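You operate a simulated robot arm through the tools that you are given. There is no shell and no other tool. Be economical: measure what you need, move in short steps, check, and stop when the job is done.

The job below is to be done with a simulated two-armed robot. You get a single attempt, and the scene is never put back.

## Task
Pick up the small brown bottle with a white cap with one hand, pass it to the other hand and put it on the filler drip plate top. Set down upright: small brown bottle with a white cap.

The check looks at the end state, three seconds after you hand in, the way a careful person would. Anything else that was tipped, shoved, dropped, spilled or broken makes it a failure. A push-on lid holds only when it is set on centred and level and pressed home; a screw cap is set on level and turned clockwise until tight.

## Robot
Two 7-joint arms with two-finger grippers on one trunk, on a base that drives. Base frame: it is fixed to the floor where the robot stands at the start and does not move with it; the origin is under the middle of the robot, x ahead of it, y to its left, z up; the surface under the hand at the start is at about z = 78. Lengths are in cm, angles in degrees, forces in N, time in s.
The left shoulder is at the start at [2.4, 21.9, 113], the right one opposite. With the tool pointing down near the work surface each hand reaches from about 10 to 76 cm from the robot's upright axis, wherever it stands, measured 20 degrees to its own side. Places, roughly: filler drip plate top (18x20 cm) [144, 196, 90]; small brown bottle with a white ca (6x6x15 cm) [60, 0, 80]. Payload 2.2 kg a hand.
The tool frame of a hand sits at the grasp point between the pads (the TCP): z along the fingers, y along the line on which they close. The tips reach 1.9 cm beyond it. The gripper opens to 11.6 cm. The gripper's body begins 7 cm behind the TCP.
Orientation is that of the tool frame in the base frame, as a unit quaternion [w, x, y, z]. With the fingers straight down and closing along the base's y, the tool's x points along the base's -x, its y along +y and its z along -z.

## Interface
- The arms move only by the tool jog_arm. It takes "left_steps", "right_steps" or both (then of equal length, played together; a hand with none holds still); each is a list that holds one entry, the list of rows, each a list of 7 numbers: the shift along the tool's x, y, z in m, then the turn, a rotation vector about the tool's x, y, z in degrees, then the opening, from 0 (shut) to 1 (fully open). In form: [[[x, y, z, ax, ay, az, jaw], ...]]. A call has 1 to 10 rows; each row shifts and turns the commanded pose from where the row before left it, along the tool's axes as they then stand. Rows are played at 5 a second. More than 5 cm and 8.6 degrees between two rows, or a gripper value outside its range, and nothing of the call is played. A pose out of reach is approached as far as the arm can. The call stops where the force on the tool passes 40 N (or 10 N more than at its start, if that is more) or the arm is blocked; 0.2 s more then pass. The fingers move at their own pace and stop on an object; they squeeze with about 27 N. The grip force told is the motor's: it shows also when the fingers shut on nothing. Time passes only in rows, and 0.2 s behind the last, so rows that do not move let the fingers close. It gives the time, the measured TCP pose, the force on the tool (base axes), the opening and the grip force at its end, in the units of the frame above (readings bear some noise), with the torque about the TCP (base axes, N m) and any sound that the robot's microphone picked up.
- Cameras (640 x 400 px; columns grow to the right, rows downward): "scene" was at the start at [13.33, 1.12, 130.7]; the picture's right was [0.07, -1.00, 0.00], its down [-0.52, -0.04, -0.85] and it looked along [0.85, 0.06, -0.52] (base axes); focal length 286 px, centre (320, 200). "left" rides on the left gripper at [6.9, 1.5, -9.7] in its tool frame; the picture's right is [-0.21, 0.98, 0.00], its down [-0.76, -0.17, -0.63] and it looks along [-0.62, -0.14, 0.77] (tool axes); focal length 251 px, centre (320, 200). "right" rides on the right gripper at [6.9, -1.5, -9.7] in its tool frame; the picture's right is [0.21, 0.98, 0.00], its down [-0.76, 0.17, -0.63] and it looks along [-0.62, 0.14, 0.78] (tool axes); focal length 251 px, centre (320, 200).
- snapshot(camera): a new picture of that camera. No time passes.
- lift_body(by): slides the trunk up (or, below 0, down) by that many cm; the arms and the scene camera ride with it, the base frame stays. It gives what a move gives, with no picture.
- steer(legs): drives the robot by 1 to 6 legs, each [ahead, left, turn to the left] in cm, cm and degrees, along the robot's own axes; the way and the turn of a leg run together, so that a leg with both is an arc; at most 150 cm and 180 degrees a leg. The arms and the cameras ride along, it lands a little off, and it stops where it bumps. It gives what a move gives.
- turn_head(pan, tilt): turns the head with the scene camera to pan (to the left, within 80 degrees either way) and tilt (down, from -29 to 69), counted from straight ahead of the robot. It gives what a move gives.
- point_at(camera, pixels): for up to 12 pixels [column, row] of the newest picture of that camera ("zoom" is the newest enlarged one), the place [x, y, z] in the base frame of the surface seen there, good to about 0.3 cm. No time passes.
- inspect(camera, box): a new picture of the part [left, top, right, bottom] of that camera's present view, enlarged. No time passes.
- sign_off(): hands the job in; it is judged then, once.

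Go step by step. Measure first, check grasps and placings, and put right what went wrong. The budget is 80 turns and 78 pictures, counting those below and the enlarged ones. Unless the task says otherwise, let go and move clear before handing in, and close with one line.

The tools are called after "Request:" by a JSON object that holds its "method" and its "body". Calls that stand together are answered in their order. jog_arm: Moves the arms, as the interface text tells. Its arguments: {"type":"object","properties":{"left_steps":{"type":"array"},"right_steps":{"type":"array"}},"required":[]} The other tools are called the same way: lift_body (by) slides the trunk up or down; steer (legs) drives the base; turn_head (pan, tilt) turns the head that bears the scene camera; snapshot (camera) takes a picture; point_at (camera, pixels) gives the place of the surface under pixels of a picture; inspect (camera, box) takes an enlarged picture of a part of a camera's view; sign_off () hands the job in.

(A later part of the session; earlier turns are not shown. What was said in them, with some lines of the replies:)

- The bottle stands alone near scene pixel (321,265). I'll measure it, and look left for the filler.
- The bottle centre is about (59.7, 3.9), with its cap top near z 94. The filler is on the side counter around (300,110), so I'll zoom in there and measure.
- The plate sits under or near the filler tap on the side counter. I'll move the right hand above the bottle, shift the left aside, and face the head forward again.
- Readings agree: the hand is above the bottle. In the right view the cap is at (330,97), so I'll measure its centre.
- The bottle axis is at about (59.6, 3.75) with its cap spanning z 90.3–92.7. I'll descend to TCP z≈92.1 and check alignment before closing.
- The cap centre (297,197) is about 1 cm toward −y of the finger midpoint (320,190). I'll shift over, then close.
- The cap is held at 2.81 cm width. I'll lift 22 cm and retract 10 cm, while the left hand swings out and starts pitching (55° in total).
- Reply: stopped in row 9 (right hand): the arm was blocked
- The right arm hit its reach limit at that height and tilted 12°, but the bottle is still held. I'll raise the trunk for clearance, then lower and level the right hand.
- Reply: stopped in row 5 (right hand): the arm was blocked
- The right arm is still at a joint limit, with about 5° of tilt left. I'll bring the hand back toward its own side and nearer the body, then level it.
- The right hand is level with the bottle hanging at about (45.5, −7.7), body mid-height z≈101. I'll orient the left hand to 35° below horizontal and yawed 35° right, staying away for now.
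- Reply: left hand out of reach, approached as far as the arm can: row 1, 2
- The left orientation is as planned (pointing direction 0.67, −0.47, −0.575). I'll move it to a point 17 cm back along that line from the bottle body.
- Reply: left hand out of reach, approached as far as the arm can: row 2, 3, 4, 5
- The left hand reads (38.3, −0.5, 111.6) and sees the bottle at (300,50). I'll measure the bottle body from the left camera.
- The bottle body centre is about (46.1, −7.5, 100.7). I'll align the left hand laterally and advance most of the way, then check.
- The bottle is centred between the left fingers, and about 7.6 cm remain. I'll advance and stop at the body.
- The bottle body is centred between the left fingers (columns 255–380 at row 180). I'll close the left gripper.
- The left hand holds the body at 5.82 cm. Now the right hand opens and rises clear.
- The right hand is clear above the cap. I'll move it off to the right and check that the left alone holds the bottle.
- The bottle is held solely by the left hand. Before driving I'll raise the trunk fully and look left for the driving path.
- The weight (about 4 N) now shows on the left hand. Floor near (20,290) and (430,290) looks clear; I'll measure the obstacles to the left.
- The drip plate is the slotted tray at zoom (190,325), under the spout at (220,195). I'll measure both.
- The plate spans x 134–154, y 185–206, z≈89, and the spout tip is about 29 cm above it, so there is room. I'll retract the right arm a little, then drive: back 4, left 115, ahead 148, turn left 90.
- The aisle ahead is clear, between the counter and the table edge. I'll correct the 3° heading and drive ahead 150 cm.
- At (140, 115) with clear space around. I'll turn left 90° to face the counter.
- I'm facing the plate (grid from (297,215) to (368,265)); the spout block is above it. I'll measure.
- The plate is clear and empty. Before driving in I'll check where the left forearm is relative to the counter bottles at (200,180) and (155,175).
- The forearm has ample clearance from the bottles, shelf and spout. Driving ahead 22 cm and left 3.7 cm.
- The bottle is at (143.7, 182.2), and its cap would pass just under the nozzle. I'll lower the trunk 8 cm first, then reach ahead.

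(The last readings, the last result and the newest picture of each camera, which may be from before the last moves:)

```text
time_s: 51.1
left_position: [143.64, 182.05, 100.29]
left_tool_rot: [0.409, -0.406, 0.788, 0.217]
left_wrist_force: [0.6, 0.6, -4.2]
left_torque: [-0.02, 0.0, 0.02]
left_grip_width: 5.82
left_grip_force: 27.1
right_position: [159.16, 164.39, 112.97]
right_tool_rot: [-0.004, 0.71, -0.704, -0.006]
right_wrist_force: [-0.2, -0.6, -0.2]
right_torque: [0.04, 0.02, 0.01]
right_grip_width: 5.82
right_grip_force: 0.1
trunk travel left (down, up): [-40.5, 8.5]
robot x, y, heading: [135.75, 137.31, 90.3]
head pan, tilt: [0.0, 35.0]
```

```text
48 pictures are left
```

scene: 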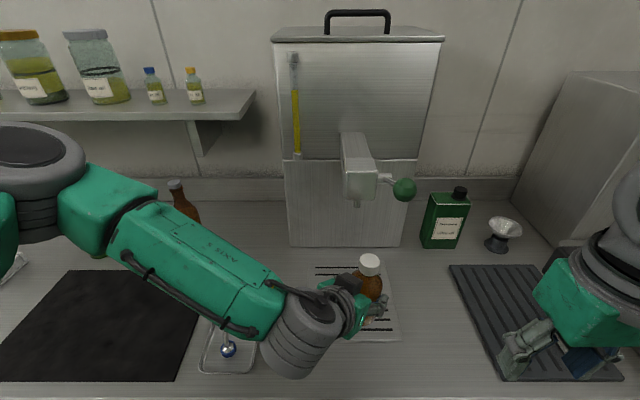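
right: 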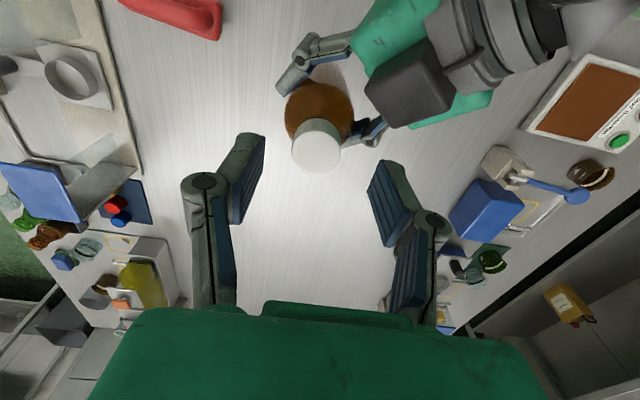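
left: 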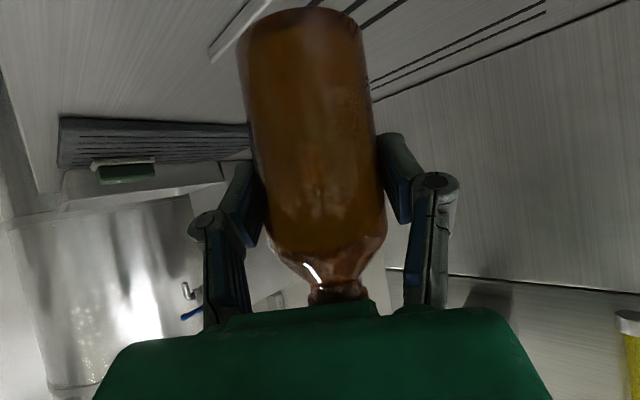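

Axes confirmed. I'll move the hand 12.5 cm straight ahead (+y), level, so the bottle is over the plate centre.

Request:
{"method": "jog_arm", "body": {"left_steps": [[[-0.01465, 0.0176, 0.02125, 0, 0, 0, 0], [-0.01465, 0.0176, 0.02125, 0, 0, 0, 0], [-0.01465, 0.0176, 0.02125, 0, 0, 0, 0], [-0.01465, 0.0176, 0.02125, 0, 0, 0, 0], [0, 0, 0, 0, 0, 0, 0]]]}}

Request:
{"method": "snapshot", "body": {"camera": "scene"}}

Request:
{"method": "snapshot", "body": {"camera": "left"}}

```text
time_s: 52.4
left_position: [143.4, 194.53, 100.24]
left_tool_rot: [0.411, -0.406, 0.786, 0.218]
left_wrist_force: [0.7, 0.6, -4.2]
left_torque: [0.0, 0.02, 0.04]
left_grip_width: 5.79
left_grip_force: 27.4
right_position: [158.85, 164.56, 113.12]
right_tool_rot: [-0.005, 0.71, -0.704, -0.005]
right_wrist_force: [0.3, 0.1, -0.5]
right_torque: [0.0, -0.02, -0.02]
right_grip_width: 5.79
right_grip_force: 0.1
trunk travel left (down, up): [-40.5, 8.5]
robot x, y, heading: [135.79, 136.85, 90.0]
head pan, tilt: [0.0, 35.0]
```

```text
47 pictures are left
```

scene: 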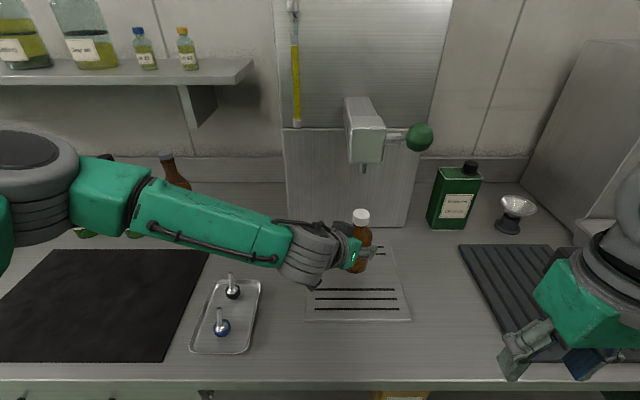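

```text
46 pictures are left
```

left: 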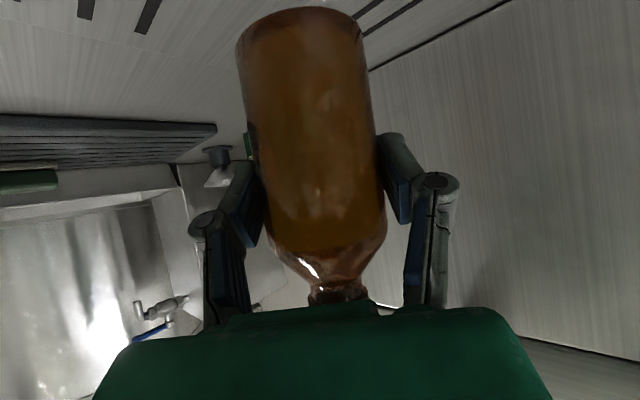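

The bottle is over the plate. I'll check it is upright and measure its cap and bottom before lowering.

Request:
{"method": "inspect", "body": {"camera": "scene", "box": [310, 190, 430, 290]}}

Request:
{"method": "point_at", "body": {"camera": "scene", "pixels": [[361, 211], [361, 222], [362, 270], [361, 235]]}}

Request:
{"method": "point_at", "body": {"camera": "left", "pixels": [[300, 20], [305, 100], [318, 200], [320, 240]]}}

```text
4.00 times, centred on (370, 240) of scene
```

zoom: 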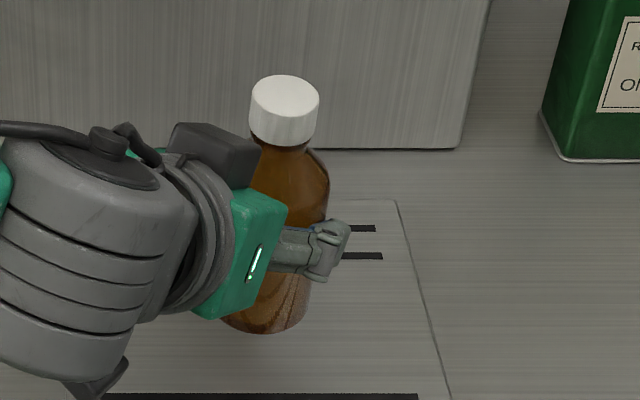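

```text
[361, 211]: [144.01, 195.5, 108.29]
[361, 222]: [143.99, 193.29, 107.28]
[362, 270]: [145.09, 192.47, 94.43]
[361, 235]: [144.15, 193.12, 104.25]
```

```text
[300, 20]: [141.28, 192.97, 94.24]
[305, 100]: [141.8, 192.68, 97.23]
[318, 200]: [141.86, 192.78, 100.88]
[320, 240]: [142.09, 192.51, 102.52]
```

The bottle is upright, bottom at z≈93.8 and centred at (144, 194.5); the plate top is ≈89.3. I'll lower 3.6 cm and then creep.

Request:
{"method": "jog_arm", "body": {"left_steps": [[[0.0099, 0, 0.0068, 0, 0, 0, 0], [0.0099, 0, 0.0068, 0, 0, 0, 0], [0.0099, 0, 0.0068, 0, 0, 0, 0], [0, 0, 0, 0, 0, 0, 0]]]}}

Request:
{"method": "inspect", "body": {"camera": "scene", "box": [310, 190, 430, 290]}}

```text
time_s: 53.4
left_position: [143.48, 194.68, 96.73]
left_tool_rot: [0.41, -0.406, 0.787, 0.217]
left_wrist_force: [-0.4, 1.0, -4.0]
left_torque: [0.0, 0.01, -0.04]
left_grip_width: 5.84
left_grip_force: 26.8
right_position: [158.97, 164.46, 113.2]
right_tool_rot: [-0.004, 0.709, -0.705, -0.005]
right_wrist_force: [-0.6, 0.3, 1.1]
right_torque: [0.0, -0.02, 0.0]
right_grip_width: 5.8
right_grip_force: 0.1
trunk travel left (down, up): [-40.5, 8.5]
robot x, y, heading: [136.06, 137.0, 89.8]
head pan, tilt: [0.0, 35.0]
```

```text
4.00 times, centred on (370, 240) of scene
```

zoom: 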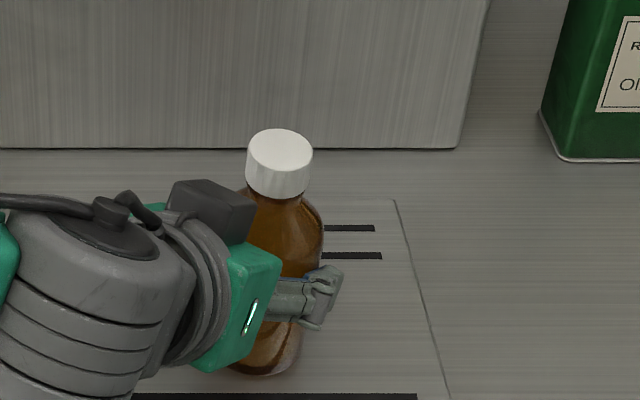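

About 0.9 cm remains. I'll creep down in 0.25 cm rows, watching the force.

Request:
{"method": "jog_arm", "body": {"left_steps": [[[0.0021, 0, 0.0014, 0, 0, 0, 0], [0.0021, 0, 0.0014, 0, 0, 0, 0], [0.0021, 0, 0.0014, 0, 0, 0, 0], [0, 0, 0, 0, 0, 0, 0]]]}}

```text
time_s: 54.4
left_position: [143.59, 194.77, 95.99]
left_tool_rot: [0.41, -0.406, 0.787, 0.217]
left_wrist_force: [0.5, 0.7, 0.2]
left_torque: [0.0, -0.09, 0.05]
left_grip_width: 5.82
left_grip_force: 26.7
right_position: [159.03, 164.54, 113.17]
right_tool_rot: [-0.004, 0.71, -0.704, -0.006]
right_wrist_force: [0.1, 0.3, 0.5]
right_torque: [-0.02, 0.03, 0.03]
right_grip_width: 5.83
right_grip_force: 0.0
trunk travel left (down, up): [-40.5, 8.5]
robot x, y, heading: [136.11, 136.93, 90.1]
head pan, tilt: [0.0, 35.0]
```

The weight went off the hand (fz −4 → 0.2), so contact is made. One more 0.12 cm press to seat, then check.

Request:
{"method": "jog_arm", "body": {"left_steps": [[[0.001, 0, 0.0007, 0, 0, 0, 0], [0, 0, 0, 0, 0, 0, 0]]]}}

Request:
{"method": "inspect", "body": {"camera": "scene", "box": [310, 190, 430, 290]}}

Request:
{"method": "snapshot", "body": {"camera": "left"}}

```text
time_s: 55.0
left_position: [143.45, 194.8, 96.02]
left_tool_rot: [0.411, -0.407, 0.786, 0.219]
left_wrist_force: [0.7, 1.4, 8.8]
left_torque: [0.02, -0.34, 0.02]
left_grip_width: 5.83
left_grip_force: 27.2
right_position: [159.03, 164.45, 112.97]
right_tool_rot: [-0.005, 0.71, -0.705, -0.006]
right_wrist_force: [0.2, -0.5, -0.8]
right_torque: [0.01, 0.0, 0.01]
right_grip_width: 5.8
right_grip_force: 0.2
trunk travel left (down, up): [-40.5, 8.5]
robot x, y, heading: [135.99, 137.2, 90.2]
head pan, tilt: [0.0, 35.0]
```

```text
4.00 times, centred on (370, 240) of scene
```

zoom: 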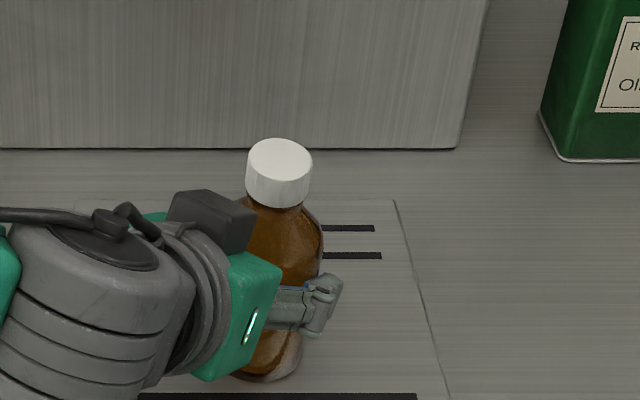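

```text
42 pictures are left
```

left: 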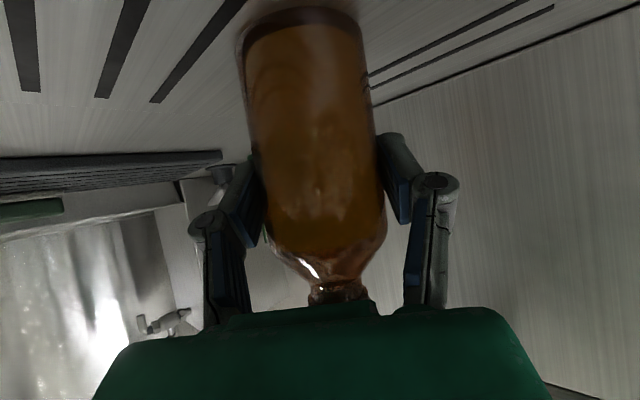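

It is seated firmly on the plate. I'll relieve the press by 0.1 cm and open slowly.

Request:
{"method": "jog_arm", "body": {"left_steps": [[[-0.001, 0, -0.0007, 0, 0, 0, 0], [0, 0, 0, 0, 0, 0, 0.52], [0, 0, 0, 0, 0, 0, 0.6], [0, 0, 0, 0, 0, 0, 0.75], [0, 0, 0, 0, 0, 0, 0.9], [0, 0, 0, 0, 0, 0, 0.9]]]}}

Request:
{"method": "snapshot", "body": {"camera": "left"}}

Request:
{"method": "inspect", "body": {"camera": "scene", "box": [310, 190, 430, 290]}}

```text
time_s: 56.4
left_position: [143.49, 194.56, 95.87]
left_tool_rot: [0.411, -0.406, 0.787, 0.217]
left_wrist_force: [-0.9, 0.3, 0.2]
left_torque: [-0.01, 0.0, 0.01]
left_grip_width: 10.45
left_grip_force: 0.0
right_position: [158.85, 164.57, 113.02]
right_tool_rot: [-0.005, 0.71, -0.704, -0.006]
right_wrist_force: [1.0, -0.1, -0.8]
right_torque: [-0.01, 0.01, -0.04]
right_grip_width: 5.8
right_grip_force: 0.1
trunk travel left (down, up): [-40.5, 8.5]
robot x, y, heading: [136.03, 136.96, 90.0]
head pan, tilt: [0.0, 35.0]
```

```text
41 pictures are left
```

left: 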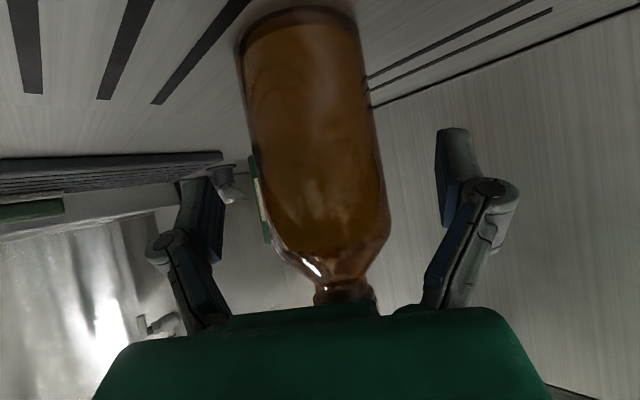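

```text
4.00 times, centred on (370, 240) of scene
```

zoom: 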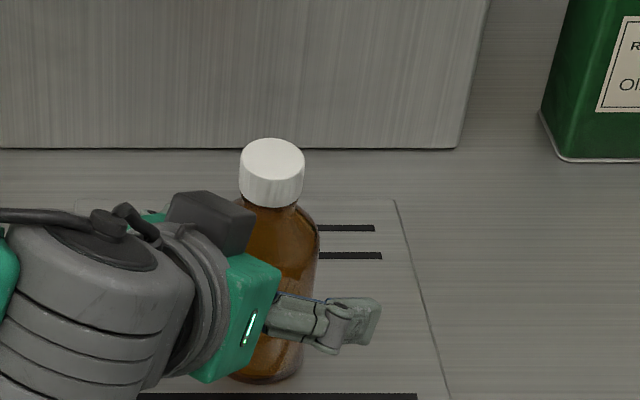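

The bottle stands free between the open fingers. I'll withdraw slowly back along the fingers.

Request:
{"method": "jog_arm", "body": {"left_steps": [[[0, 0, -0.015, 0, 0, 0, 0.9], [0, 0, -0.02, 0, 0, 0, 0.9], [0, 0, -0.02, 0, 0, 0, 0.9], [0, 0, -0.03, 0, 0, 0, 0.9], [0, 0, -0.03, 0, 0, 0, 0.9], [0, 0, -0.03, 0, 0, 0, 0.9], [0, 0, 0, 0, 0, 0, 0.9]]]}}

Request:
{"method": "snapshot", "body": {"camera": "scene"}}

Request:
{"method": "snapshot", "body": {"camera": "left"}}

```text
time_s: 58.0
left_position: [136.59, 184.67, 104.16]
left_tool_rot: [0.411, -0.407, 0.786, 0.218]
left_wrist_force: [0.4, -0.3, 0.2]
left_torque: [0.02, 0.01, 0.0]
left_grip_width: 10.42
left_grip_force: 0.1
right_position: [158.94, 164.46, 113.02]
right_tool_rot: [-0.004, 0.709, -0.705, -0.006]
right_wrist_force: [-0.3, 0.3, -0.3]
right_torque: [0.01, -0.02, -0.02]
right_grip_width: 5.82
right_grip_force: 0.1
trunk travel left (down, up): [-40.5, 8.5]
robot x, y, heading: [135.97, 137.31, 90.1]
head pan, tilt: [0.0, 35.0]
```

```text
39 pictures are left
```

scene: 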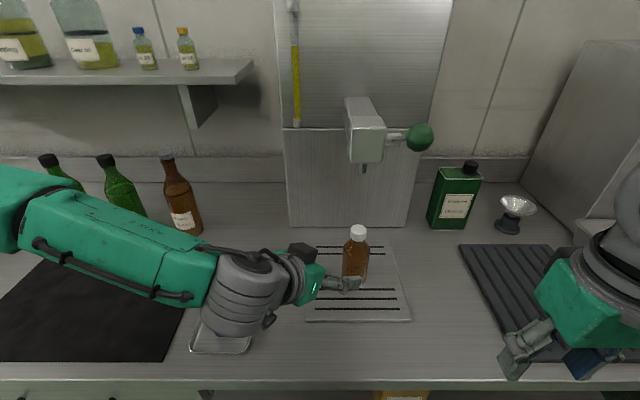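

```text
38 pictures are left
```

left: 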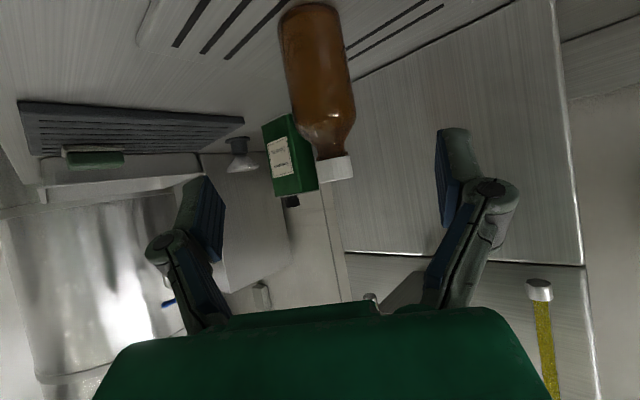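

The bottle stands upright on the plate and the hand is clear. I'll raise the trunk, back off 25 cm, and do a final check.

Request:
{"method": "lift_body", "body": {"by": 7}}

Request:
{"method": "steer", "body": {"legs": [[-25, 0, 0]]}}

Request:
{"method": "snapshot", "body": {"camera": "scene"}}

Request:
{"method": "inspect", "body": {"camera": "scene", "box": [220, 100, 460, 260]}}

```text
time_s: 59.0
left_position: [136.69, 184.87, 111.07]
left_tool_rot: [0.41, -0.407, 0.787, 0.217]
left_wrist_force: [1.3, 0.6, -0.5]
left_torque: [0.0, 0.0, 0.01]
left_grip_width: 10.45
left_grip_force: 0.0
right_position: [158.84, 164.46, 120.14]
right_tool_rot: [-0.004, 0.709, -0.705, -0.006]
right_wrist_force: [0.4, 0.1, 1.1]
right_torque: [-0.02, -0.01, 0.01]
right_grip_width: 5.83
right_grip_force: 0.0
trunk travel left (down, up): [-47.5, 1.5]
robot x, y, heading: [135.68, 137.29, 90.5]
head pan, tilt: [0.0, 35.0]
```

```text
time_s: 60.9
left_position: [136.56, 159.87, 111.03]
left_tool_rot: [0.41, -0.408, 0.787, 0.217]
left_wrist_force: [-0.8, -0.7, -0.5]
left_torque: [0.01, 0.01, -0.01]
left_grip_width: 10.46
left_grip_force: 0.1
right_position: [159.09, 139.66, 120.06]
right_tool_rot: [-0.004, 0.711, -0.703, -0.006]
right_wrist_force: [0.1, 0.1, 0.3]
right_torque: [0.01, 0.0, -0.01]
right_grip_width: 5.82
right_grip_force: 0.0
trunk travel left (down, up): [-47.5, 1.5]
robot x, y, heading: [136.07, 112.18, 90.2]
head pan, tilt: [0.0, 35.0]
```

```text
37 pictures are left
```

scene: 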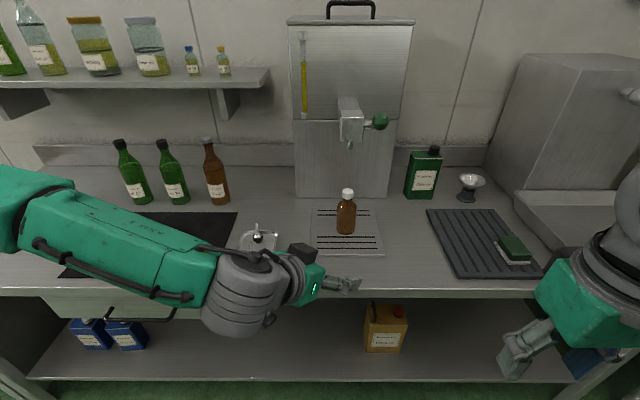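

```text
2.50 times, centred on (340, 180) of scene
```

zoom: 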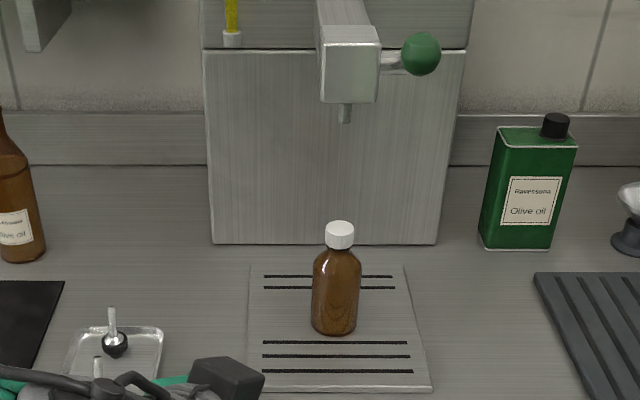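

The bottle stands upright near the middle of the drip plate (zoom (337,280)) with nothing else disturbed and both hands clear, so I'm handing in.

Request:
{"method": "sign_off", "body": {}}

```text
The job is handed in.
```

The small brown bottle was passed from the right hand to the left and now stands upright on the filler drip plate; both hands are clear and the job is handed in.
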